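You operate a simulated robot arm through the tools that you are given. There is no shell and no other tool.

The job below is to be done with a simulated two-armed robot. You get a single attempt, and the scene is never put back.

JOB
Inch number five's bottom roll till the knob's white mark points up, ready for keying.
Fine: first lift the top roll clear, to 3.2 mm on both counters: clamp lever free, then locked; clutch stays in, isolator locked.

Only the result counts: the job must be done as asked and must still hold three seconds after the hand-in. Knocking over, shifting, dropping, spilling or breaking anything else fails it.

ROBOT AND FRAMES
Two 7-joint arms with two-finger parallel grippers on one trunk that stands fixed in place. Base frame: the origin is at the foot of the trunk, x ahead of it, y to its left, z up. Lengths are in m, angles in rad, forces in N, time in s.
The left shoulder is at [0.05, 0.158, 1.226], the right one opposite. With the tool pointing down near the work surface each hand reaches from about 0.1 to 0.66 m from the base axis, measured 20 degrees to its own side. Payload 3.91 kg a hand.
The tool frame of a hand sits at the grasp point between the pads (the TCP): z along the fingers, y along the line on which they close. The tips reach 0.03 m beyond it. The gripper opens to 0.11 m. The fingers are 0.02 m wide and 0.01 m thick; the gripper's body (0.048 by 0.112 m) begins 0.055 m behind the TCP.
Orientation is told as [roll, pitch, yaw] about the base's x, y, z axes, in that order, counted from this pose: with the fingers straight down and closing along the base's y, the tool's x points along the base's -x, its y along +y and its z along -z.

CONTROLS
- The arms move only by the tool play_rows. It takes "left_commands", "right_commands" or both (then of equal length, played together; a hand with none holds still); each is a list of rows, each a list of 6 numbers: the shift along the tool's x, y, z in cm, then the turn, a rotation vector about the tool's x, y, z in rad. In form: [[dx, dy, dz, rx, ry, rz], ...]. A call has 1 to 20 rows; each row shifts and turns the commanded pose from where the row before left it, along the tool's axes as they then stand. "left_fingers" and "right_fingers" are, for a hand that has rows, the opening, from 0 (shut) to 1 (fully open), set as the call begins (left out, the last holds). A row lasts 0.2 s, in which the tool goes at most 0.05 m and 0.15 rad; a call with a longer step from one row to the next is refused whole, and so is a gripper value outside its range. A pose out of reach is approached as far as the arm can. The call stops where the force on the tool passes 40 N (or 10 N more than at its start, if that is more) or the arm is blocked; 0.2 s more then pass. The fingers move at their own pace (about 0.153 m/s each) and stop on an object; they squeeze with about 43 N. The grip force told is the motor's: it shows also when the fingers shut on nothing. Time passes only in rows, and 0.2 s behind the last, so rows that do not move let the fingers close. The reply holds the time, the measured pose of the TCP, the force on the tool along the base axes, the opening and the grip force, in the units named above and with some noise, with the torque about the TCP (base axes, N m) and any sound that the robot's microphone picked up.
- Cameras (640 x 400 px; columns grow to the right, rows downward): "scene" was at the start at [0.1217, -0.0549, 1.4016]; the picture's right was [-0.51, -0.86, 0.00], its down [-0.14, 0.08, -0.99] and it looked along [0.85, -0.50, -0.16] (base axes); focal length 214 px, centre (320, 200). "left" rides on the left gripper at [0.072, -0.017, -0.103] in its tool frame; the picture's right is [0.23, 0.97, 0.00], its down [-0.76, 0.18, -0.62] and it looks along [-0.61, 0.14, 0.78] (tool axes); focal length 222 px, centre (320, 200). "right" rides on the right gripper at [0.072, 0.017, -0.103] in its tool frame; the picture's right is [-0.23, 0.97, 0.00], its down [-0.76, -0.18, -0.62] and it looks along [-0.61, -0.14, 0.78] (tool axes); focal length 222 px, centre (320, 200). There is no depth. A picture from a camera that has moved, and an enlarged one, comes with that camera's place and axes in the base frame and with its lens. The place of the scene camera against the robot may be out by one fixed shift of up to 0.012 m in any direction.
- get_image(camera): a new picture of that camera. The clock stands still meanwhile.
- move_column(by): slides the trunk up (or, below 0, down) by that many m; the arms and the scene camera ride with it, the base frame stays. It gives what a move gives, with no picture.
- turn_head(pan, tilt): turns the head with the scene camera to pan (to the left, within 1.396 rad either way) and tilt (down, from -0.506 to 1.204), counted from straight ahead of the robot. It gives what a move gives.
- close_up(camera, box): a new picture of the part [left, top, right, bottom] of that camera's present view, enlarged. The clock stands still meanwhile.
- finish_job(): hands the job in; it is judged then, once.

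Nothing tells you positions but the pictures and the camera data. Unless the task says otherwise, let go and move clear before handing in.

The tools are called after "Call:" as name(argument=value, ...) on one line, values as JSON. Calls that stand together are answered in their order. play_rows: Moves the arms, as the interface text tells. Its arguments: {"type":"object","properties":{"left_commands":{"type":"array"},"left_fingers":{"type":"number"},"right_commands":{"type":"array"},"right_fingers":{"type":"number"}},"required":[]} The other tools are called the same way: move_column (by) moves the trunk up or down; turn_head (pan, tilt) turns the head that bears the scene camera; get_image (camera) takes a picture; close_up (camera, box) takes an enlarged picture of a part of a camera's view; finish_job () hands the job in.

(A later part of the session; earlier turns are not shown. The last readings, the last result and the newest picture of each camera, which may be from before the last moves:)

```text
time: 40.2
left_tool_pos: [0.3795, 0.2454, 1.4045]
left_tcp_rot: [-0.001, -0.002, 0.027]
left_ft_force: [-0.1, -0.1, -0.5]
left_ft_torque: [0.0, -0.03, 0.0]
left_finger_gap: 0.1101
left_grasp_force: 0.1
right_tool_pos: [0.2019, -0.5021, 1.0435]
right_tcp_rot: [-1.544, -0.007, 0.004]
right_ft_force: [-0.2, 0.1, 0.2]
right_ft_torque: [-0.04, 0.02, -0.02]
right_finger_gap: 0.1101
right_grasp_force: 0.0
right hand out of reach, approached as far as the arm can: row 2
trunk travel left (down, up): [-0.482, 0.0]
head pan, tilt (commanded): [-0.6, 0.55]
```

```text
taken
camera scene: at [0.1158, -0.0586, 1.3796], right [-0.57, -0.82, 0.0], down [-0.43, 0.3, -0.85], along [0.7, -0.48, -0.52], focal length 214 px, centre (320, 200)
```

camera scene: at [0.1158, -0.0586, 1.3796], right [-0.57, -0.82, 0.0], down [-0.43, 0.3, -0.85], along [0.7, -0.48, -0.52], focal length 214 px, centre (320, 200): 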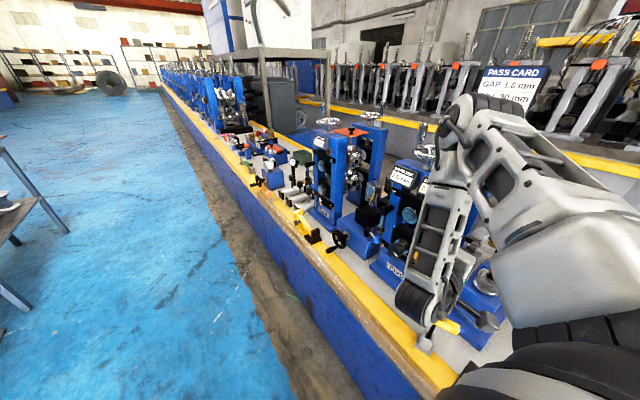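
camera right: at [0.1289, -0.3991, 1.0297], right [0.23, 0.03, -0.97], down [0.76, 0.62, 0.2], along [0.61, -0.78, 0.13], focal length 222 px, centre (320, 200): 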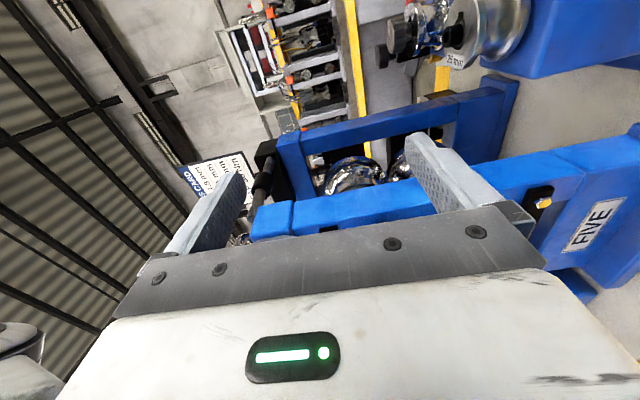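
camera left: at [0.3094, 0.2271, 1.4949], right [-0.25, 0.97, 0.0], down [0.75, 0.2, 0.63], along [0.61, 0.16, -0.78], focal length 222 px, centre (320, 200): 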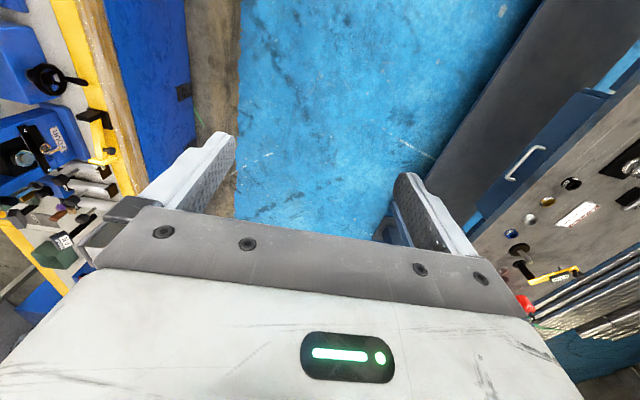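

Next I'll swing the fingers back to pointing down in this free spot.

Call:
play_rows(right_commands=[[0, 0, 0, -0.14, 0, 0], [0, 0, 0, -0.14, 0, 0], [0, 0, 0, -0.14, 0, 0], [0, 0, 0, -0.14, 0, 0], [0, 0, 0, -0.14, 0, 0], [0, 0, 0, -0.14, 0, 0], [0, 0, 0, -0.14, 0, 0], [0, 0, 0, -0.14, 0, 0]])

Call:
get_image(camera="scene")

Call:
get_image(camera="right")

```text
time: 42.0
left_tool_pos: [0.381, 0.2461, 1.4059]
left_tcp_rot: [0.002, -0.004, 0.025]
left_ft_force: [0.1, 0.7, 0.6]
left_ft_torque: [0.0, 0.02, -0.01]
left_finger_gap: 0.11
left_grasp_force: 0.0
right_tool_pos: [0.2065, -0.5038, 1.0394]
right_tcp_rot: [-0.425, -0.007, 0.004]
right_ft_force: [0.7, -0.6, 1.2]
right_ft_torque: [0.0, -0.02, -0.03]
right_finger_gap: 0.1101
right_grasp_force: 0.0
right hand out of reach, approached as far as the arm can: row 4
trunk travel left (down, up): [-0.482, 0.0]
head pan, tilt (commanded): [-0.6, 0.55]
```

```text
taken
camera scene: at [0.1158, -0.0585, 1.3796], right [-0.57, -0.82, 0.0], down [-0.43, 0.3, -0.85], along [0.7, -0.48, -0.52], focal length 214 px, centre (320, 200)
```

scene: 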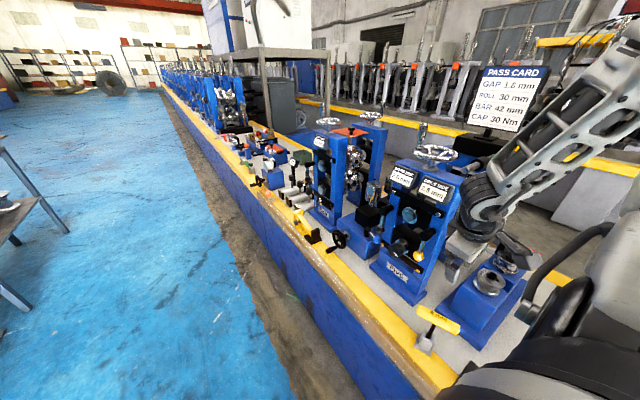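

```text
taken
camera right: at [0.1327, -0.4473, 1.1269], right [0.23, 0.89, -0.4], down [0.76, 0.1, 0.65], along [0.61, -0.45, -0.65], focal length 222 px, centre (320, 200)
```

right: 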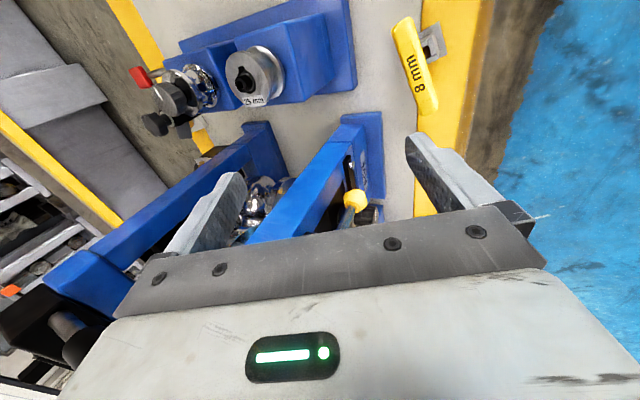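

Now station five is fully visible from the head. Close-ups of the front:

Call:
close_up(camera="scene", box=[360, 190, 460, 290])

Call:
close_up(camera="scene", box=[370, 110, 490, 210])

Call:
close_up(camera="scene", box=[370, 225, 430, 275])

```text
4.00 times, centred on (410, 240) of scene
camera zoom: at [0.1158, -0.0585, 1.3796], right [-0.57, -0.82, 0.0], down [-0.43, 0.3, -0.85], along [0.7, -0.48, -0.52], focal length 858 px, centre (-40, 40)
```

zoom: 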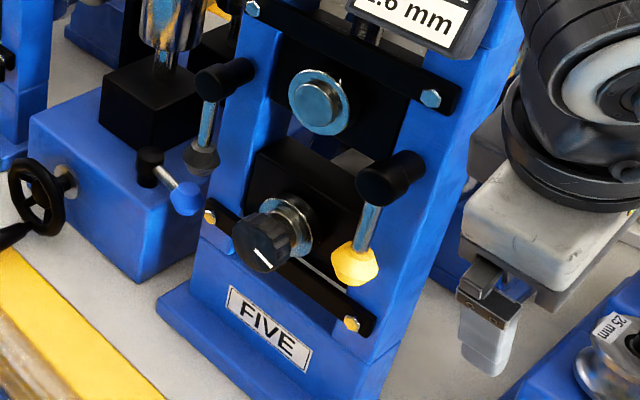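

```text
4.00 times, centred on (430, 160) of scene
camera zoom: at [0.1158, -0.0585, 1.3796], right [-0.57, -0.82, 0.0], down [-0.43, 0.3, -0.85], along [0.7, -0.48, -0.52], focal length 858 px, centre (-120, 360)
```

zoom: 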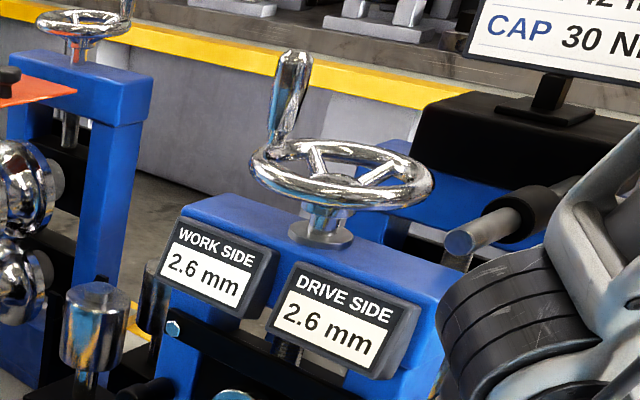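

```text
8.00 times, centred on (400, 250) of scene
camera zoom: at [0.1158, -0.0585, 1.3796], right [-0.57, -0.82, 0.0], down [-0.43, 0.3, -0.85], along [0.7, -0.48, -0.52], focal length 1716 px, centre (-320, -200)
```

zoom: 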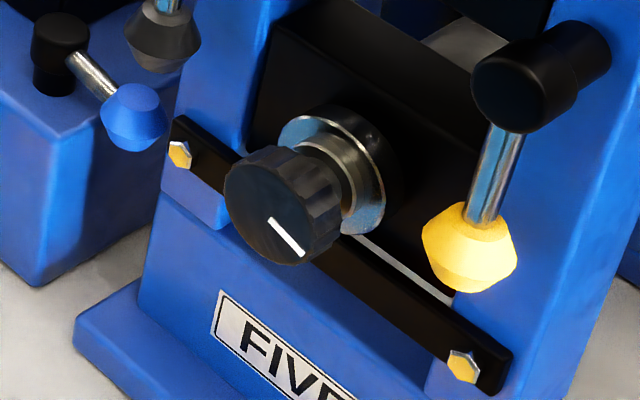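

The detail view confirms the mark points about 18° below horizontal to the viewer's right, so it needs about 108° counter-clockwise seen from the front. Now I turn the wrist so the fingers close along x with the camera on my side of the hand.

Call:
play_rows(right_commands=[[0, 0, 0, 0, 0, 0.14], [0, 0, 0, 0, 0, 0.14], [0, 0, 0, 0, 0, 0.14], [0, 0, 0, 0, 0, 0.14], [0, 0, 0, 0, 0, 0.14], [0, 0, 0, 0, 0, 0.14], [0, 0, 0, 0, 0, 0.14], [0, 0, 0, 0, 0, 0.14], [0, 0, 0, 0, 0, 0.14], [0, 0, 0, 0, 0, 0.14], [0, 0, 0, 0, 0, 0.14], [0, 0, 0, 0, 0, 0.03]])

Call:
get_image(camera="scene")

Call:
get_image(camera="right")

```text
time: 44.6
left_tool_pos: [0.3796, 0.2454, 1.4051]
left_tcp_rot: [0.001, -0.003, 0.026]
left_ft_force: [-0.1, -0.3, 0.1]
left_ft_torque: [0.0, 0.03, 0.04]
left_finger_gap: 0.1101
left_grasp_force: 0.0
right_tool_pos: [0.2059, -0.5032, 1.0399]
right_tcp_rot: [0.006, -0.426, -1.569]
right_ft_force: [0.2, -0.1, -0.7]
right_ft_torque: [0.01, 0.01, 0.03]
right_finger_gap: 0.11
right_grasp_force: 0.0
trunk travel left (down, up): [-0.482, 0.0]
head pan, tilt (commanded): [-0.6, 0.55]
```

```text
taken
camera scene: at [0.1158, -0.0586, 1.3796], right [-0.57, -0.82, 0.0], down [-0.43, 0.3, -0.85], along [0.7, -0.48, -0.52], focal length 214 px, centre (320, 200)
```

scene: 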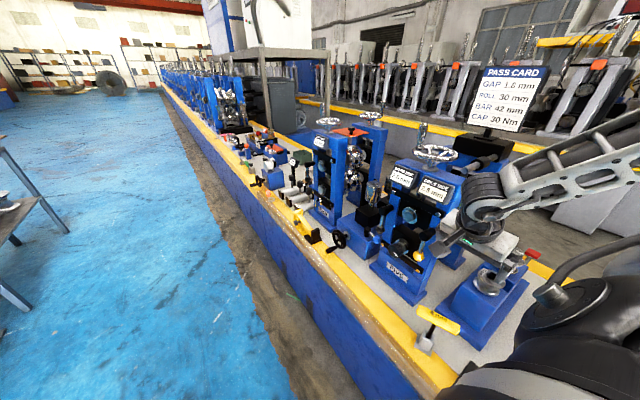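

```text
taken
camera right: at [0.2218, -0.3965, 1.1036], right [0.97, -0.2, 0.1], down [-0.18, -0.44, 0.88], along [-0.14, -0.88, -0.46], focal length 222 px, centre (320, 200)
```

right: 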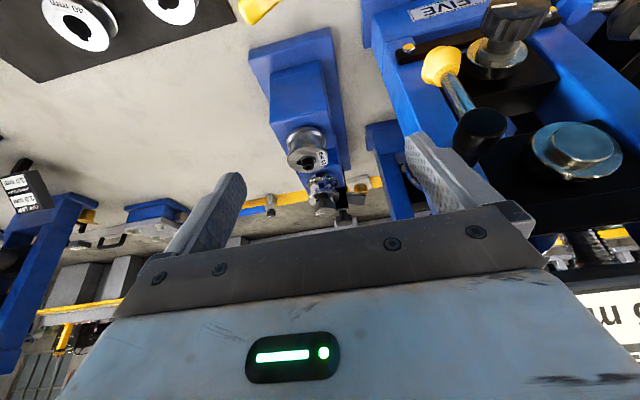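

That works well and the arm leaves my view open. Now I move the hand slightly back and along +x to stand in front of the dark lever.

Call:
play_rows(right_commands=[[2.2, 1, -1, 0, 0, 0], [2.2, 1.5, -1, 0, 0, 0], [0, 3.3, 0, 0, 0, 0], [0, 3.3, 0, 0, 0, 0], [0, 3.3, 0, 0, 0, 0], [0, 3.3, 0, 0, 0, 0], [0, 3.3, 0, 0, 0, 0], [0, 3.3, 0, 0, 0, 0], [0, 3.3, 0, 0, 0, 0]])

Call:
get_image(camera="scene")

Call:
get_image(camera="right")

```text
time: 46.6
left_tool_pos: [0.3823, 0.2451, 1.4052]
left_tcp_rot: [-0.002, -0.001, 0.026]
left_ft_force: [0.5, -0.5, 0.2]
left_ft_torque: [0.0, 0.0, 0.04]
left_finger_gap: 0.11
left_grasp_force: 0.1
right_tool_pos: [0.4626, -0.4543, 1.0383]
right_tcp_rot: [0.003, -0.425, -1.567]
right_ft_force: [-0.3, 0.7, 0.5]
right_ft_torque: [-0.01, 0.01, -0.02]
right_finger_gap: 0.11
right_grasp_force: 0.0
trunk travel left (down, up): [-0.482, 0.0]
head pan, tilt (commanded): [-0.6, 0.55]
```

```text
taken
camera scene: at [0.1163, -0.0584, 1.3795], right [-0.57, -0.82, 0.0], down [-0.43, 0.3, -0.85], along [0.7, -0.48, -0.52], focal length 214 px, centre (320, 200)
```

scene: 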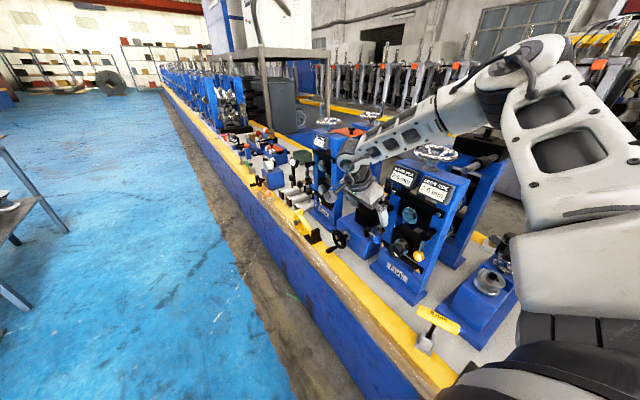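

```text
taken
camera right: at [0.4776, -0.346, 1.1039], right [0.97, -0.2, 0.1], down [-0.18, -0.44, 0.88], along [-0.14, -0.88, -0.46], focal length 222 px, centre (320, 200)
```

right: 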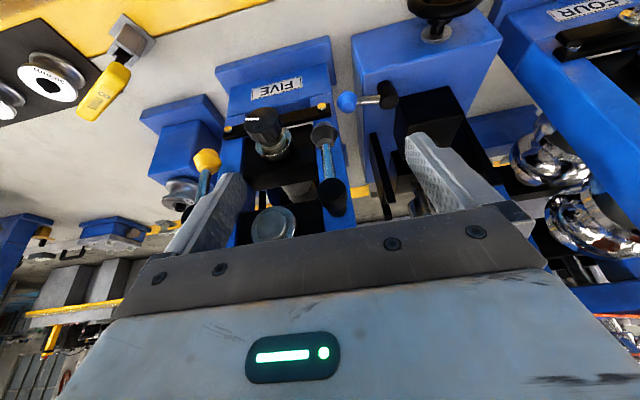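

The posture is now ideal: I see the stand and the dark lever between the fingers; its knob is at about (0.46, -0.532, 0.924) and its hub at (0.463, -0.53, 1.005). I'll tilt the hand more toward the stand, narrow the fingers, and go to a pre-grasp spot in front of the knob.

Call:
play_rows(right_commands=[[0, 0, 0, 0, -0.14, 0], [0, 0, 0, 0, -0.14, 0], [0, 0, 0, 0, -0.14, 0], [1.1, 0, 1.8, 0, 0, 0], [1.1, -0.2, 1.8, 0, 0, 0], [1.1, 0, 1.8, 0, 0, 0]], right_fingers=0.55)

Call:
get_image(camera="right")

Call:
close_up(camera="scene", box=[310, 130, 490, 300])

```text
time: 48.0
left_tool_pos: [0.3815, 0.2471, 1.4062]
left_tcp_rot: [0.001, -0.005, 0.025]
left_ft_force: [-0.1, 0.1, 0.1]
left_ft_torque: [-0.02, 0.01, 0.01]
left_finger_gap: 0.1098
left_grasp_force: 0.2
right_tool_pos: [0.4621, -0.4709, 0.9797]
right_tcp_rot: [0.007, -0.848, -1.569]
right_ft_force: [-0.4, -0.5, -0.9]
right_ft_torque: [-0.04, 0.02, -0.02]
right_finger_gap: 0.0604
right_grasp_force: 0.1
trunk travel left (down, up): [-0.482, 0.0]
head pan, tilt (commanded): [-0.6, 0.55]
```

```text
taken
camera right: at [0.4779, -0.3479, 0.995], right [0.97, -0.14, 0.17], down [-0.18, -0.04, 0.98], along [-0.14, -0.99, -0.06], focal length 222 px, centre (320, 200)
```

right: 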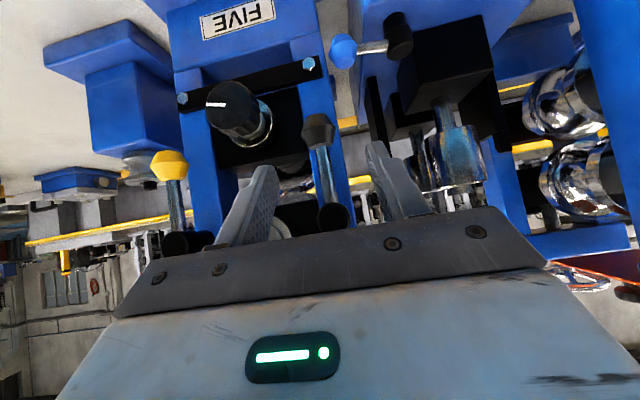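

```text
2.35 times, centred on (400, 215) of scene
camera zoom: at [0.116, -0.0588, 1.3796], right [-0.57, -0.82, 0.0], down [-0.43, 0.3, -0.85], along [0.7, -0.48, -0.52], focal length 505 px, centre (132, 165)
```

zoom: 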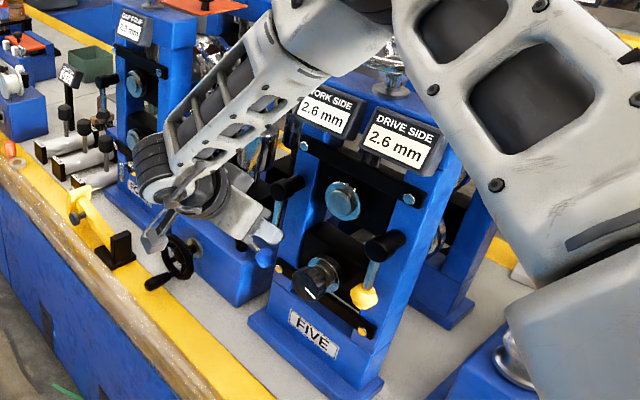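

Everything lines up: knob at (0.4605, -0.532, 0.925). I advance along the finger direction so the open fingers straddle the dark knob.

Call:
play_rows(right_commands=[[0, -0.1, 2, 0, 0, 0], [0, -0.05, 2, 0, 0, 0], [0, 0, 2, 0, 0, 0], [0, 0, 1.8, 0, 0, 0]])

Call:
get_image(camera="right")

Call:
close_up(camera="scene", box=[340, 180, 440, 290])

```text
time: 49.0
left_tool_pos: [0.3804, 0.2456, 1.4054]
left_tcp_rot: [-0.002, -0.004, 0.026]
left_ft_force: [0.8, 0.5, -0.6]
left_ft_torque: [-0.02, 0.0, -0.04]
left_finger_gap: 0.1102
left_grasp_force: 0.0
right_tool_pos: [0.4489, -0.5175, 0.9559]
right_tcp_rot: [0.008, -0.844, -1.571]
right_ft_force: [0.4, 0.3, -0.1]
right_ft_torque: [-0.01, 0.05, 0.01]
right_finger_gap: 0.0605
right_grasp_force: 0.1
right hand out of reach, approached as far as the arm can: row 2, 3, 4
trunk travel left (down, up): [-0.482, 0.0]
head pan, tilt (commanded): [-0.6, 0.55]
```

```text
taken
camera right: at [0.4646, -0.3937, 0.9708], right [0.97, -0.15, 0.18], down [-0.18, -0.04, 0.98], along [-0.14, -0.99, -0.07], focal length 222 px, centre (320, 200)
```

right: 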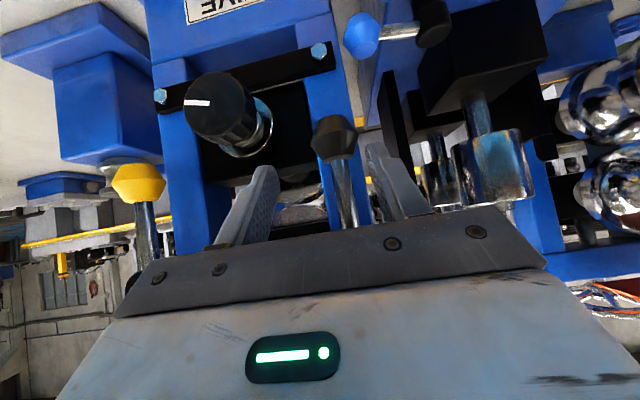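

```text
3.64 times, centred on (390, 235) of scene
camera zoom: at [0.1157, -0.0585, 1.3796], right [-0.57, -0.82, 0.0], down [-0.43, 0.3, -0.85], along [0.7, -0.48, -0.52], focal length 780 px, centre (66, 73)
```

zoom: 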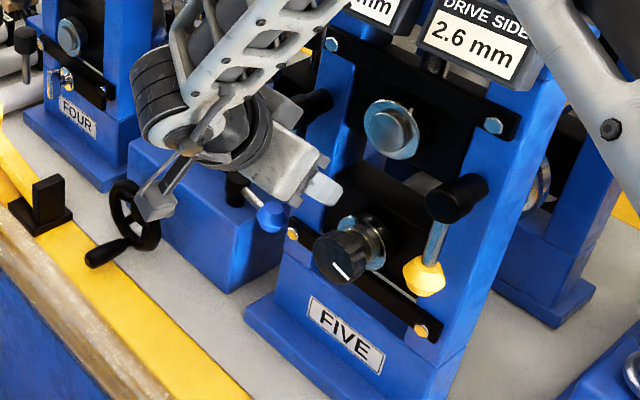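

The arm drifted short of the target (limit), ending at (0.449, -0.5175, 0.956). Lowering the trunk slightly puts the knob on the finger axis; then I'll correct x.

Call:
move_column(by=-0.06)

```text
time: 50.0
left_tool_pos: [0.3807, 0.2463, 1.3462]
left_tcp_rot: [0.001, -0.002, 0.026]
left_ft_force: [-0.1, 0.2, -0.1]
left_ft_torque: [-0.01, 0.01, 0.03]
left_finger_gap: 0.11
left_grasp_force: 0.1
right_tool_pos: [0.4508, -0.5166, 0.8987]
right_tcp_rot: [0.011, -0.846, -1.571]
right_ft_force: [10.9, -0.3, 7.4]
right_ft_torque: [-0.03, 0.32, 0.04]
right_finger_gap: 0.0554
right_grasp_force: 0.1
trunk travel left (down, up): [-0.422, 0.06]
head pan, tilt (commanded): [-0.6, 0.55]
```

I lowered more than intended and the inner finger now touches the bottom knob lightly. I'll raise the trunk back up by 4 cm at once.

Call:
move_column(by=0.04)

Call:
get_image(camera="right")

Call:
close_up(camera="scene", box=[340, 160, 460, 290])

```text
time: 50.8
left_tool_pos: [0.3809, 0.2464, 1.3845]
left_tcp_rot: [0.001, -0.003, 0.025]
left_ft_force: [-0.3, -0.7, 0.0]
left_ft_torque: [-0.06, 0.0, 0.0]
left_finger_gap: 0.1101
left_grasp_force: 0.0
right_tool_pos: [0.4475, -0.5178, 0.9357]
right_tcp_rot: [0.003, -0.846, -1.571]
right_ft_force: [0.0, 0.2, -0.1]
right_ft_torque: [0.02, 0.0, 0.0]
right_finger_gap: 0.0606
right_grasp_force: 0.0
trunk travel left (down, up): [-0.462, 0.02]
head pan, tilt (commanded): [-0.6, 0.55]
```

```text
taken
camera right: at [0.4637, -0.3937, 0.9505], right [0.97, -0.15, 0.17], down [-0.18, -0.04, 0.98], along [-0.14, -0.99, -0.06], focal length 222 px, centre (320, 200)
```

right: 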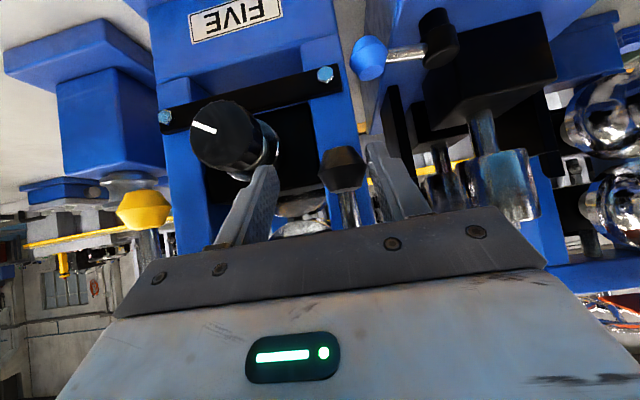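

```text
3.08 times, centred on (400, 225) of scene
camera zoom: at [0.1156, -0.0582, 1.3597], right [-0.57, -0.82, 0.0], down [-0.43, 0.29, -0.85], along [0.7, -0.48, -0.52], focal length 660 px, centre (74, 123)
```

zoom: 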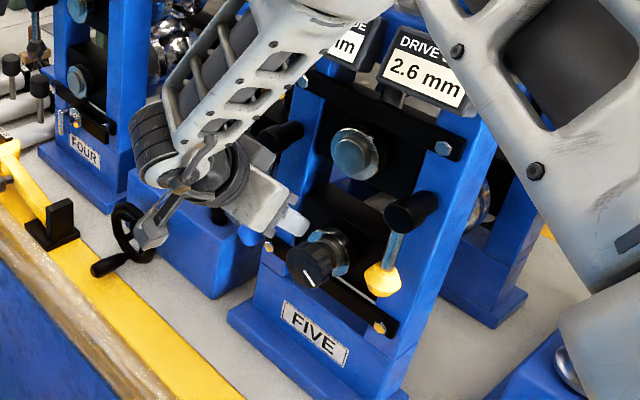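

The bottom knob was nudged only a few degrees and contact is gone. The dark knob lies between the fingers, nearer the +x one; I'll shift the hand +x by 1.2 cm to centre it.

Call:
play_rows(right_commands=[[0, 0.6, 0, 0, 0, 0], [0, 0.6, 0, 0, 0, 0]])

Call:
get_image(camera="right")

```text
time: 51.4
left_tool_pos: [0.3799, 0.2462, 1.3858]
left_tcp_rot: [0.001, -0.004, 0.026]
left_ft_force: [-1.2, 0.4, 0.1]
left_ft_torque: [0.03, 0.04, -0.03]
left_finger_gap: 0.1102
left_grasp_force: 0.0
right_tool_pos: [0.4559, -0.5176, 0.9409]
right_tcp_rot: [0.009, -0.843, -1.571]
right_ft_force: [0.2, 0.2, -0.5]
right_ft_torque: [0.03, 0.0, -0.01]
right_finger_gap: 0.0604
right_grasp_force: 0.2
right hand out of reach, approached as far as the arm can: row 1, 2
trunk travel left (down, up): [-0.462, 0.02]
head pan, tilt (commanded): [-0.6, 0.55]
```

```text
taken
camera right: at [0.4729, -0.393, 0.9564], right [0.97, -0.15, 0.17], down [-0.18, -0.04, 0.98], along [-0.14, -0.99, -0.07], focal length 222 px, centre (320, 200)
```

right: 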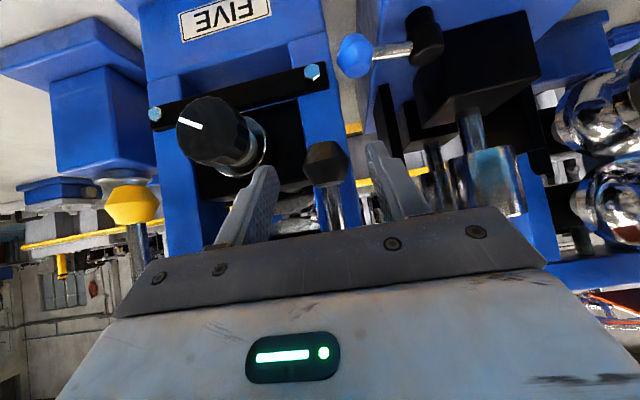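

The knob is now nearly centred between the fingers, about 2 cm beyond the grasp point. I'll close the fingers to a loose fork around it and feel gently which way the lever moves, starting toward -x.

Call:
play_rows(right_commands=[[0, 0.1, 0, 0, 0, 0], [0, 0, 0, 0, 0, 0], [0, 0, 0, 0, 0, 0]], right_fingers=0.3)

Call:
play_rows(right_commands=[[0, -0.5, 0, 0, 0, 0], [0, -0.5, 0, 0, 0, 0]])

Call:
get_image(camera="right")

```text
time: 52.2
left_tool_pos: [0.3815, 0.246, 1.3868]
left_tcp_rot: [0.0, -0.001, 0.025]
left_ft_force: [-0.5, 0.3, 0.3]
left_ft_torque: [0.0, -0.03, 0.0]
left_finger_gap: 0.11
left_grasp_force: 0.0
right_tool_pos: [0.4599, -0.5168, 0.9429]
right_tcp_rot: [0.008, -0.843, -1.568]
right_ft_force: [4.4, 1.7, -1.3]
right_ft_torque: [0.05, -0.06, 0.12]
right_finger_gap: 0.036
right_grasp_force: 3.0
trunk travel left (down, up): [-0.462, 0.02]
head pan, tilt (commanded): [-0.6, 0.55]
```

```text
time: 52.8
left_tool_pos: [0.384, 0.2464, 1.3844]
left_tcp_rot: [-0.001, 0.0, 0.027]
left_ft_force: [0.8, -0.1, 0.2]
left_ft_torque: [0.0, -0.02, 0.01]
left_finger_gap: 0.1101
left_grasp_force: 0.0
right_tool_pos: [0.4542, -0.5177, 0.9423]
right_tcp_rot: [0.015, -0.844, -1.569]
right_ft_force: [24.3, -3.3, -1.9]
right_ft_torque: [0.17, -0.36, 0.35]
right_finger_gap: 0.0454
right_grasp_force: 12.1
trunk travel left (down, up): [-0.462, 0.02]
head pan, tilt (commanded): [-0.6, 0.55]
```

```text
taken
camera right: at [0.4686, -0.3927, 0.9568], right [0.97, -0.14, 0.18], down [-0.19, -0.04, 0.98], along [-0.13, -0.99, -0.07], focal length 222 px, centre (320, 200)
```

right: 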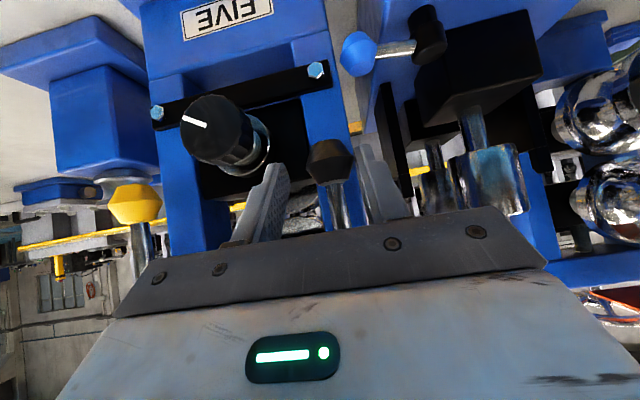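

Pushing toward -x meets firm resistance (about 24 N) with no motion. I'll ease off and try toward +x.

Call:
play_rows(right_commands=[[0, 0.5, 0, 0, 0, 0], [0, 0.5, 0, 0, 0, 0], [0, 0.5, 0, 0, 0, 0], [0, 0.4, 0, 0, 0, 0]])

Call:
get_image(camera="right")

```text
time: 53.8
left_tool_pos: [0.3803, 0.2463, 1.3857]
left_tcp_rot: [0.001, -0.004, 0.025]
left_ft_force: [-0.1, -0.4, -0.4]
left_ft_torque: [0.0, -0.01, 0.05]
left_finger_gap: 0.1101
left_grasp_force: 0.0
right_tool_pos: [0.461, -0.5187, 0.9464]
right_tcp_rot: [0.002, -0.847, -1.568]
right_ft_force: [0.6, -0.6, 0.0]
right_ft_torque: [-0.02, 0.0, 0.0]
right_finger_gap: 0.0333
right_grasp_force: 0.0
right hand out of reach, approached as far as the arm can: row 3, 4
trunk travel left (down, up): [-0.462, 0.02]
head pan, tilt (commanded): [-0.6, 0.55]
```

```text
taken
camera right: at [0.4781, -0.3944, 0.9607], right [0.97, -0.15, 0.17], down [-0.18, -0.04, 0.98], along [-0.14, -0.99, -0.06], focal length 222 px, centre (320, 200)
```

right: 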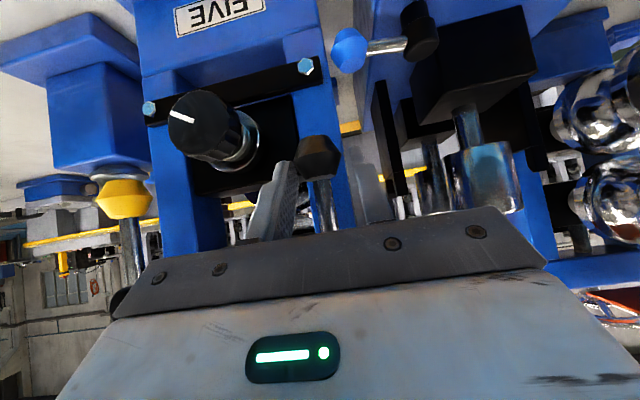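

The arm reaches a joint limit with this steep tilt before it can push +x. I'll reduce the tilt a little about the grasp point and try again.

Call:
play_rows(right_commands=[[0, 0, 0, 0, 0.1, 0], [0, 0, 0, 0, 0.1, 0], [0, 0.4, 0, 0, 0, 0], [0, 0.4, 0, 0, 0, 0]])

Call:
get_image(camera="right")

```text
time: 54.8
left_tool_pos: [0.381, 0.2452, 1.3865]
left_tcp_rot: [-0.001, -0.004, 0.025]
left_ft_force: [0.8, 0.6, 0.5]
left_ft_torque: [-0.01, -0.01, -0.03]
left_finger_gap: 0.1103
left_grasp_force: 0.1
right_tool_pos: [0.4706, -0.5174, 0.9464]
right_tcp_rot: [0.005, -0.645, -1.57]
right_ft_force: [-1.8, -0.8, -0.6]
right_ft_torque: [-0.02, 0.04, -0.03]
right_finger_gap: 0.0342
right_grasp_force: 1.3
trunk travel left (down, up): [-0.462, 0.02]
head pan, tilt (commanded): [-0.6, 0.55]
```

```text
taken
camera right: at [0.4871, -0.3991, 0.9855], right [0.97, -0.18, 0.14], down [-0.18, -0.24, 0.95], along [-0.13, -0.96, -0.26], focal length 222 px, centre (320, 200)
```

right: 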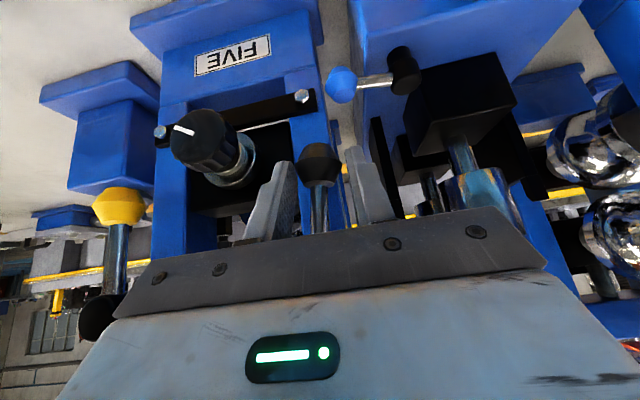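

The lever moves freely toward +x with almost no force (knob now at x = 0.472). I'll carry it round its hub along the arc, turning the hand with it, in small steps.

Call:
play_rows(right_commands=[[-0.02, 0.64, -0.03, -0.084, 0, 0.063], [-0.02, 0.64, -0.03, -0.084, 0, 0.063], [-0.02, 0.64, -0.03, -0.084, 0, 0.063], [-0.02, 0.64, -0.03, -0.084, 0, 0.063]])

Call:
get_image(camera="right")

Call:
close_up(camera="scene", box=[320, 120, 480, 280])

```text
time: 55.8
left_tool_pos: [0.3812, 0.2464, 1.3861]
left_tcp_rot: [0.0, -0.004, 0.026]
left_ft_force: [-0.9, 0.1, -0.1]
left_ft_torque: [0.0, -0.01, -0.01]
left_finger_gap: 0.1099
left_grasp_force: 0.1
right_tool_pos: [0.4969, -0.5181, 0.9519]
right_tcp_rot: [0.517, -0.577, -1.865]
right_ft_force: [-2.6, -0.2, -0.6]
right_ft_torque: [0.03, 0.04, -0.03]
right_finger_gap: 0.0344
right_grasp_force: 1.3
trunk travel left (down, up): [-0.462, 0.02]
head pan, tilt (commanded): [-0.6, 0.55]
```

```text
taken
camera right: at [0.4947, -0.3989, 0.9938], right [0.83, -0.18, 0.53], down [-0.56, -0.24, 0.8], along [-0.01, -0.95, -0.3], focal length 222 px, centre (320, 200)
```

right: 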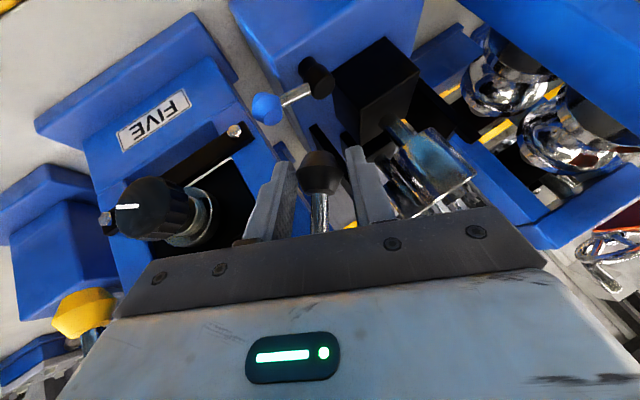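

```text
2.50 times, centred on (400, 200) of scene
camera zoom: at [0.1155, -0.0588, 1.3596], right [-0.57, -0.82, 0.0], down [-0.43, 0.3, -0.85], along [0.7, -0.48, -0.52], focal length 536 px, centre (120, 200)
```

zoom: 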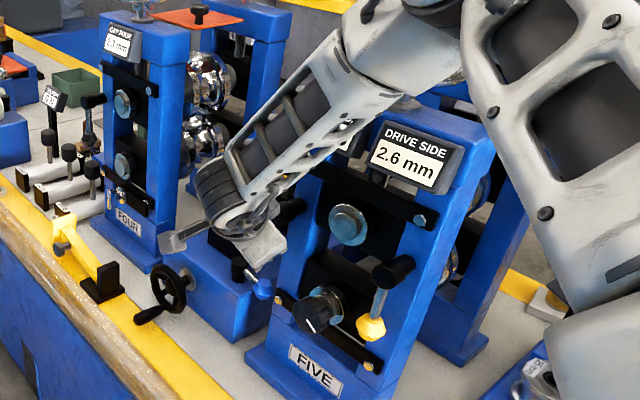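

The lever follows easily, about 30° so far. Continuing along the arc until it meets a stop.

Call:
play_rows(right_commands=[[-0.02, 0.64, -0.03, -0.084, 0, 0.063], [-0.02, 0.64, -0.03, -0.084, 0, 0.063], [-0.02, 0.64, -0.03, -0.084, 0, 0.063], [-0.02, 0.64, -0.03, -0.084, 0, 0.063]])

Call:
get_image(camera="right")

Call:
close_up(camera="scene", box=[320, 120, 480, 280])

```text
time: 56.8
left_tool_pos: [0.3799, 0.2463, 1.3861]
left_tcp_rot: [0.001, -0.003, 0.027]
left_ft_force: [-0.2, -0.3, -0.1]
left_ft_torque: [0.0, 0.04, 0.01]
left_finger_gap: 0.1099
left_grasp_force: 0.1
right_tool_pos: [0.5168, -0.5166, 0.9674]
right_tcp_rot: [0.954, -0.407, -2.077]
right_ft_force: [-2.9, -0.5, -2.1]
right_ft_torque: [0.02, 0.04, -0.03]
right_finger_gap: 0.0344
right_grasp_force: 1.5
trunk travel left (down, up): [-0.462, 0.02]
head pan, tilt (commanded): [-0.6, 0.55]
```

```text
taken
camera right: at [0.4979, -0.3985, 1.0057], right [0.54, -0.18, 0.82], down [-0.83, -0.24, 0.5], along [0.11, -0.95, -0.28], focal length 222 px, centre (320, 200)
```

right: 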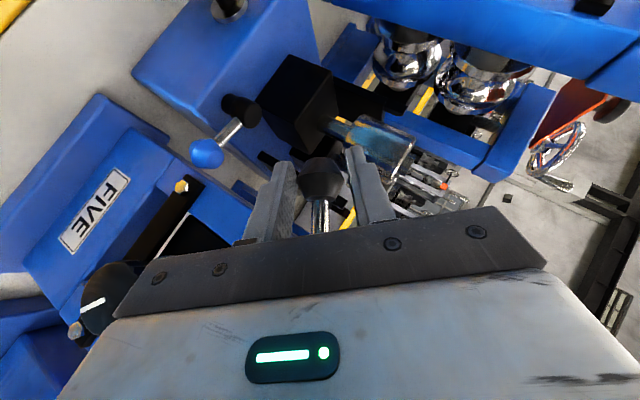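

```text
2.50 times, centred on (400, 200) of scene
camera zoom: at [0.1156, -0.0589, 1.3596], right [-0.57, -0.82, 0.0], down [-0.43, 0.3, -0.85], along [0.7, -0.48, -0.52], focal length 536 px, centre (120, 200)
```

zoom: 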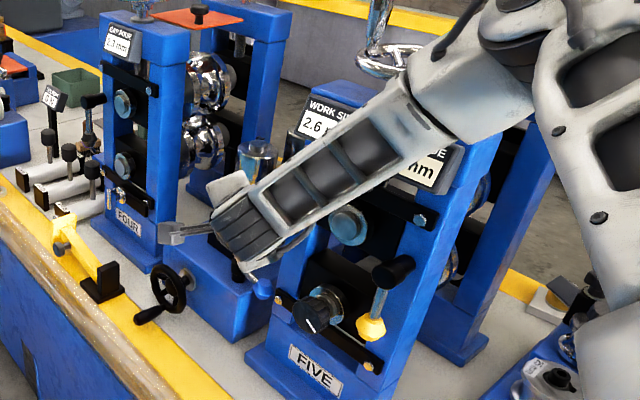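

About 56° now, still smooth. I'll continue, looking for the end stop.

Call:
play_rows(right_commands=[[-0.02, 0.64, -0.03, -0.084, 0, 0.063], [-0.02, 0.64, -0.03, -0.084, 0, 0.063], [-0.02, 0.64, -0.03, -0.084, 0, 0.063]])

Call:
get_image(camera="right")

```text
time: 57.6
left_tool_pos: [0.3805, 0.2457, 1.3857]
left_tcp_rot: [0.001, -0.004, 0.026]
left_ft_force: [-0.3, 0.1, -0.1]
left_ft_torque: [-0.01, -0.02, -0.01]
left_finger_gap: 0.11
left_grasp_force: 0.1
right_tool_pos: [0.523, -0.5172, 0.9761]
right_tcp_rot: [1.1, -0.329, -2.13]
right_ft_force: [-1.1, -0.5, 0.0]
right_ft_torque: [-0.02, -0.01, 0.04]
right_finger_gap: 0.0334
right_grasp_force: 0.4
right hand out of reach, approached as far as the arm can: row 2, 3
trunk travel left (down, up): [-0.462, 0.02]
head pan, tilt (commanded): [-0.6, 0.55]
```

```text
taken
camera right: at [0.4979, -0.3986, 1.011], right [0.41, -0.18, 0.9], down [-0.9, -0.24, 0.36], along [0.15, -0.95, -0.26], focal length 222 px, centre (320, 200)
```

right: 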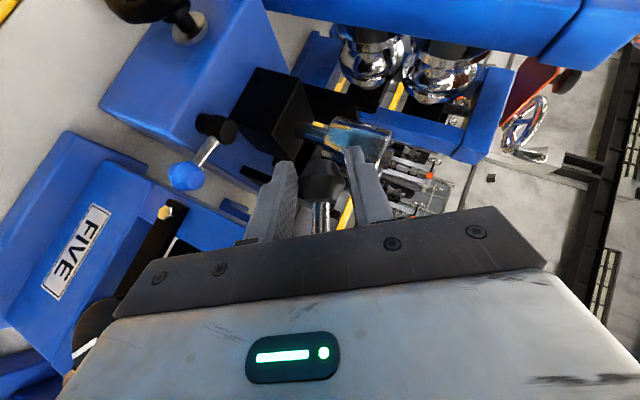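

At about 65° the wrist limit is reached, but the lever still moves freely. I'll keep lifting the knob along the arc without turning the hand further.

Call:
play_rows(right_commands=[[-0.08, 0.7, -0.1, 0, 0, 0], [-0.12, 0.67, -0.16, 0, 0, 0], [-0.16, 0.65, -0.21, 0, 0, 0]])

Call:
get_image(camera="right")

Call:
close_up(camera="scene", box=[300, 100, 480, 280])

```text
time: 58.4
left_tool_pos: [0.3822, 0.2457, 1.3865]
left_tcp_rot: [0.0, -0.004, 0.028]
left_ft_force: [-0.3, 0.3, 0.1]
left_ft_torque: [0.02, 0.01, -0.03]
left_finger_gap: 0.1101
left_grasp_force: 0.0
right_tool_pos: [0.5271, -0.5168, 0.9939]
right_tcp_rot: [1.095, -0.329, -2.129]
right_ft_force: [-2.1, -1.2, -4.4]
right_ft_torque: [0.07, 0.01, 0.01]
right_finger_gap: 0.0352
right_grasp_force: 2.6
trunk travel left (down, up): [-0.462, 0.02]
head pan, tilt (commanded): [-0.6, 0.55]
```

```text
taken
camera right: at [0.5028, -0.3984, 1.0299], right [0.41, -0.18, 0.89], down [-0.9, -0.24, 0.37], along [0.15, -0.95, -0.26], focal length 222 px, centre (320, 200)
```

right: 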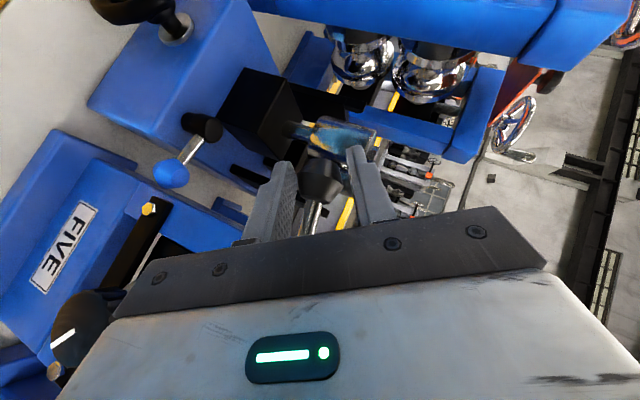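

```text
2.22 times, centred on (390, 190) of scene
camera zoom: at [0.116, -0.0592, 1.3595], right [-0.57, -0.82, 0.0], down [-0.43, 0.3, -0.85], along [0.7, -0.48, -0.52], focal length 477 px, centre (164, 222)
```

zoom: 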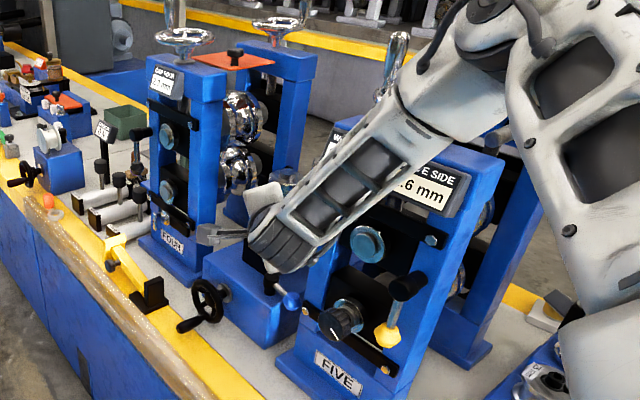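

It still moves at under 5 N. A few more small steps upward to find the stop.

Call:
play_rows(right_commands=[[-0.2, 0.67, -0.27, 0, 0, 0], [-0.24, 0.63, -0.32, 0, 0, 0]])

Call:
get_image(camera="right")

```text
time: 59.0
left_tool_pos: [0.3825, 0.2441, 1.3847]
left_tcp_rot: [0.001, -0.001, 0.027]
left_ft_force: [0.1, -0.3, 0.2]
left_ft_torque: [0.02, 0.0, 0.01]
left_finger_gap: 0.1097
left_grasp_force: 0.0
right_tool_pos: [0.5277, -0.5185, 1.0019]
right_tcp_rot: [1.08, -0.33, -2.123]
right_ft_force: [-5.8, 3.1, -28.6]
right_ft_torque: [0.55, 0.15, -0.05]
right_finger_gap: 0.0461
right_grasp_force: 13.4
trunk travel left (down, up): [-0.462, 0.02]
head pan, tilt (commanded): [-0.6, 0.55]
```

```text
taken
camera right: at [0.5034, -0.4002, 1.0392], right [0.42, -0.19, 0.89], down [-0.89, -0.24, 0.38], along [0.15, -0.95, -0.27], focal length 222 px, centre (320, 200)
```

right: 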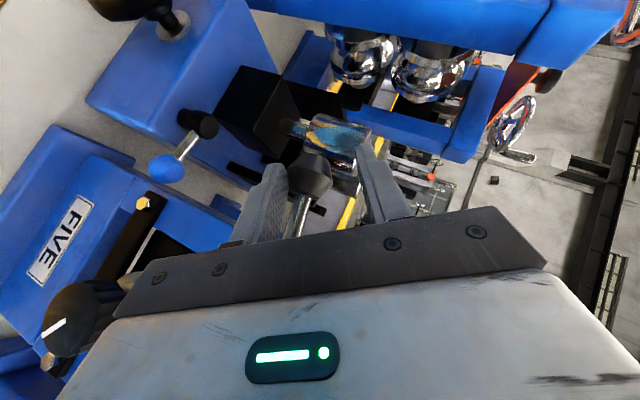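

The lever met its stop at about 82°: it is swung fully open. I'll relax the push, open the fingers and back straight out (+y).

Call:
play_rows(right_commands=[[0.2, -0.5, 0.26, 0, 0, 0], [0, 0, 0, 0, 0, 0]])

Call:
play_rows(right_commands=[[0, 0, 0, 0, 0, 0], [0, 0, 0, 0, 0, 0], [1.2, 0, -0.9, 0, 0, 0], [1.6, 0, -1.2, 0, 0, 0], [1.6, 0, -1.2, 0, 0, 0], [1.6, 0, -1.2, 0, 0, 0]], right_fingers=0.55)

Call:
get_image(camera="right")

Call:
get_image(camera="scene")

```text
time: 59.6
left_tool_pos: [0.3814, 0.2438, 1.3863]
left_tcp_rot: [0.001, -0.002, 0.025]
left_ft_force: [0.2, 0.8, -0.3]
left_ft_torque: [-0.02, 0.0, 0.02]
left_finger_gap: 0.1101
left_grasp_force: 0.1
right_tool_pos: [0.5271, -0.5182, 1.0023]
right_tcp_rot: [1.091, -0.331, -2.133]
right_ft_force: [-18.6, 0.3, -16.9]
right_ft_torque: [0.25, 0.54, -0.24]
right_finger_gap: 0.045
right_grasp_force: 12.5
trunk travel left (down, up): [-0.462, 0.02]
head pan, tilt (commanded): [-0.6, 0.55]
```

```text
time: 61.0
left_tool_pos: [0.3816, 0.2475, 1.3862]
left_tcp_rot: [-0.001, -0.002, 0.026]
left_ft_force: [-0.2, -0.2, 0.6]
left_ft_torque: [0.02, 0.02, -0.02]
left_finger_gap: 0.1097
left_grasp_force: 0.0
right_tool_pos: [0.529, -0.4415, 1.0037]
right_tcp_rot: [1.098, -0.331, -2.129]
right_ft_force: [0.4, -0.5, 0.4]
right_ft_torque: [0.01, -0.01, 0.01]
right_finger_gap: 0.0603
right_grasp_force: 0.1
trunk travel left (down, up): [-0.462, 0.02]
head pan, tilt (commanded): [-0.6, 0.55]
```

```text
taken
camera right: at [0.5045, -0.3227, 1.0391], right [0.41, -0.18, 0.89], down [-0.9, -0.24, 0.36], along [0.15, -0.95, -0.26], focal length 222 px, centre (320, 200)
```

right: 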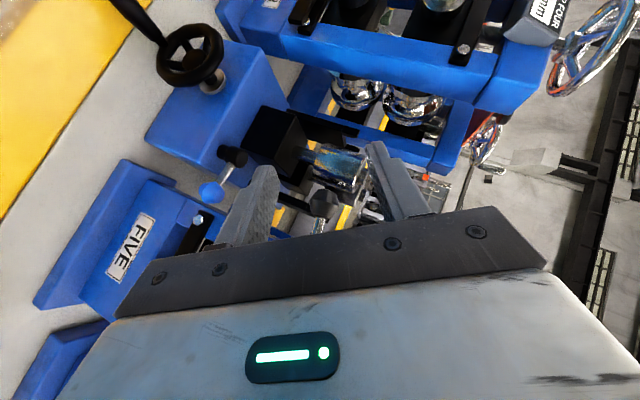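

```text
taken
camera scene: at [0.1158, -0.0583, 1.3596], right [-0.57, -0.82, 0.0], down [-0.43, 0.3, -0.85], along [0.7, -0.48, -0.52], focal length 214 px, centre (320, 200)
```

scene: 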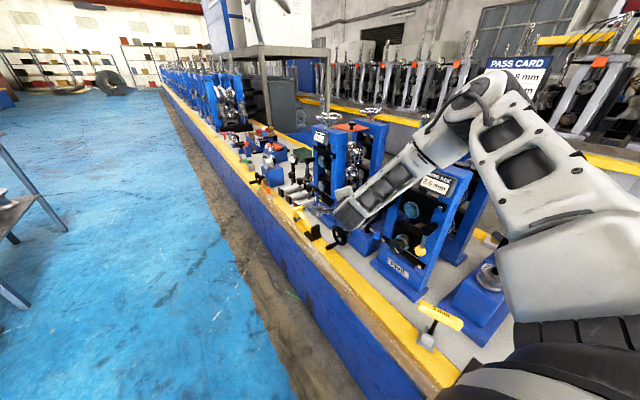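

The clamp lever stays open at about 80° and the hand is clear. Next, the handwheel: its upright handle is at about (0.442, -0.617), z 1.20-1.26. I'll turn the hand back upright and rise above the stand's front.

Call:
play_rows(right_commands=[[0, 0, 0, 0.09, 0, -0.068], [0, 0, 0, 0.09, 0, -0.068], [0, 0, 0, 0.09, 0, -0.068], [0, 0, 0, 0.09, 0, -0.068], [0, 0, 0, 0.09, 0, -0.068], [0, 0, 0, 0.09, 0, -0.068], [0, 0, 0, 0.09, 0, -0.068], [0, 0, 0, 0.09, 0, -0.068], [0, 0, 0, 0.075, 0, -0.055]])

Call:
play_rows(right_commands=[[-1.5, -1, -2, 0, 0, 0], [-1.8, -1, -2.4, 0, 0, 0], [-1.8, -1, -2.4, 0, 0, 0], [-1.8, -1, -2.4, 0, 0, 0], [-1.8, -1, -2.4, 0, 0, 0], [-1.8, -1, -2.4, 0, 0, 0], [-1.8, -1, -2.4, 0, 0, 0], [-1.8, -1, -2.4, 0, 0, 0], [-1.8, 0, -2.4, 0, 0, 0]])

Call:
get_image(camera="right")

Call:
get_image(camera="scene")

```text
time: 63.0
left_tool_pos: [0.3815, 0.2465, 1.3856]
left_tcp_rot: [0.0, -0.003, 0.026]
left_ft_force: [0.0, -1.1, -0.2]
left_ft_torque: [0.05, 0.01, -0.01]
left_finger_gap: 0.1099
left_grasp_force: 0.1
right_tool_pos: [0.5307, -0.4424, 1.0036]
right_tcp_rot: [0.005, -0.646, -1.567]
right_ft_force: [0.0, -0.3, 0.4]
right_ft_torque: [0.0, 0.01, 0.04]
right_finger_gap: 0.0605
right_grasp_force: 0.1
trunk travel left (down, up): [-0.462, 0.02]
head pan, tilt (commanded): [-0.6, 0.55]
```

```text
time: 65.0
left_tool_pos: [0.3808, 0.2456, 1.3858]
left_tcp_rot: [-0.001, -0.004, 0.026]
left_ft_force: [-0.1, -0.3, 0.1]
left_ft_torque: [0.01, 0.0, 0.01]
left_finger_gap: 0.11
left_grasp_force: 0.1
right_tool_pos: [0.4466, -0.4412, 1.2683]
right_tcp_rot: [0.008, -0.645, -1.567]
right_ft_force: [-0.2, -0.1, -0.1]
right_ft_torque: [0.0, 0.0, 0.02]
right_finger_gap: 0.0607
right_grasp_force: 0.1
trunk travel left (down, up): [-0.462, 0.02]
head pan, tilt (commanded): [-0.6, 0.55]
```

```text
taken
camera right: at [0.461, -0.3224, 1.3074], right [0.97, -0.17, 0.14], down [-0.18, -0.23, 0.96], along [-0.13, -0.96, -0.26], focal length 222 px, centre (320, 200)
```

right: 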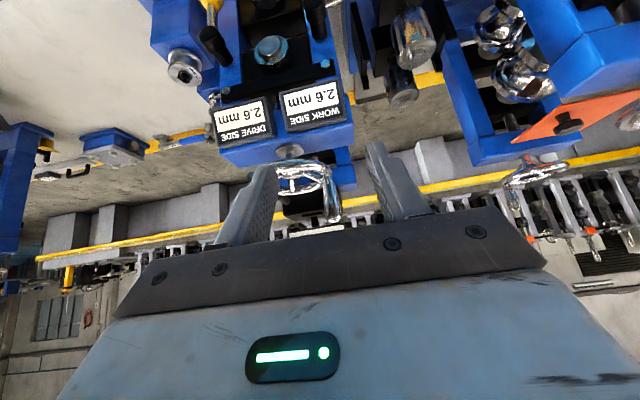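

```text
taken
camera scene: at [0.1157, -0.0584, 1.3596], right [-0.57, -0.82, 0.0], down [-0.43, 0.3, -0.85], along [0.7, -0.48, -0.52], focal length 214 px, centre (320, 200)
```

scene: 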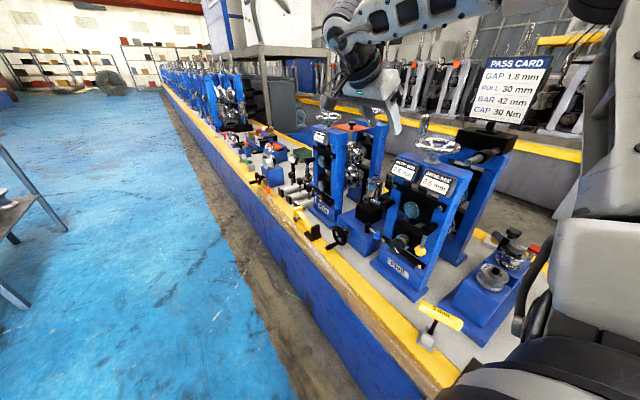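

I now see both counters and the wheel at once. Zooming on the handle and checking the lever:

Call:
close_up(camera="right", box=[240, 80, 400, 240])

Call:
close_up(camera="scene", box=[340, 100, 480, 280])

```text
2.50 times, centred on (320, 160) of right
camera zoom: at [0.461, -0.3224, 1.3074], right [0.97, -0.17, 0.14], down [-0.18, -0.23, 0.96], along [-0.13, -0.96, -0.26], focal length 555 px, centre (320, 300)
```

zoom: 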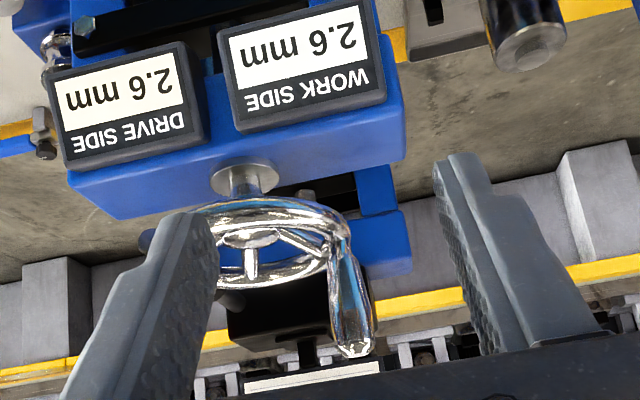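

```text
2.22 times, centred on (410, 190) of scene
camera zoom: at [0.1157, -0.0584, 1.3596], right [-0.57, -0.82, 0.0], down [-0.43, 0.3, -0.85], along [0.7, -0.48, -0.52], focal length 477 px, centre (120, 222)
```

zoom: 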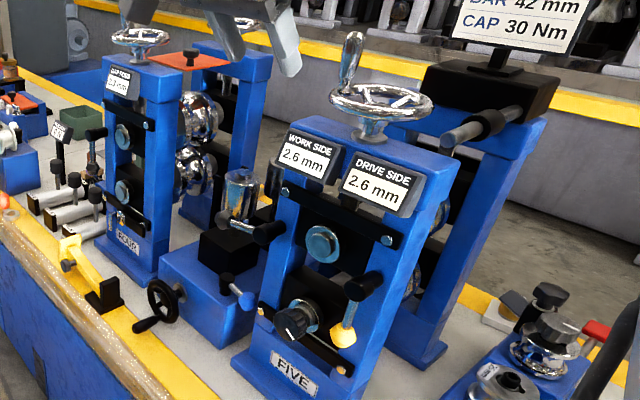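

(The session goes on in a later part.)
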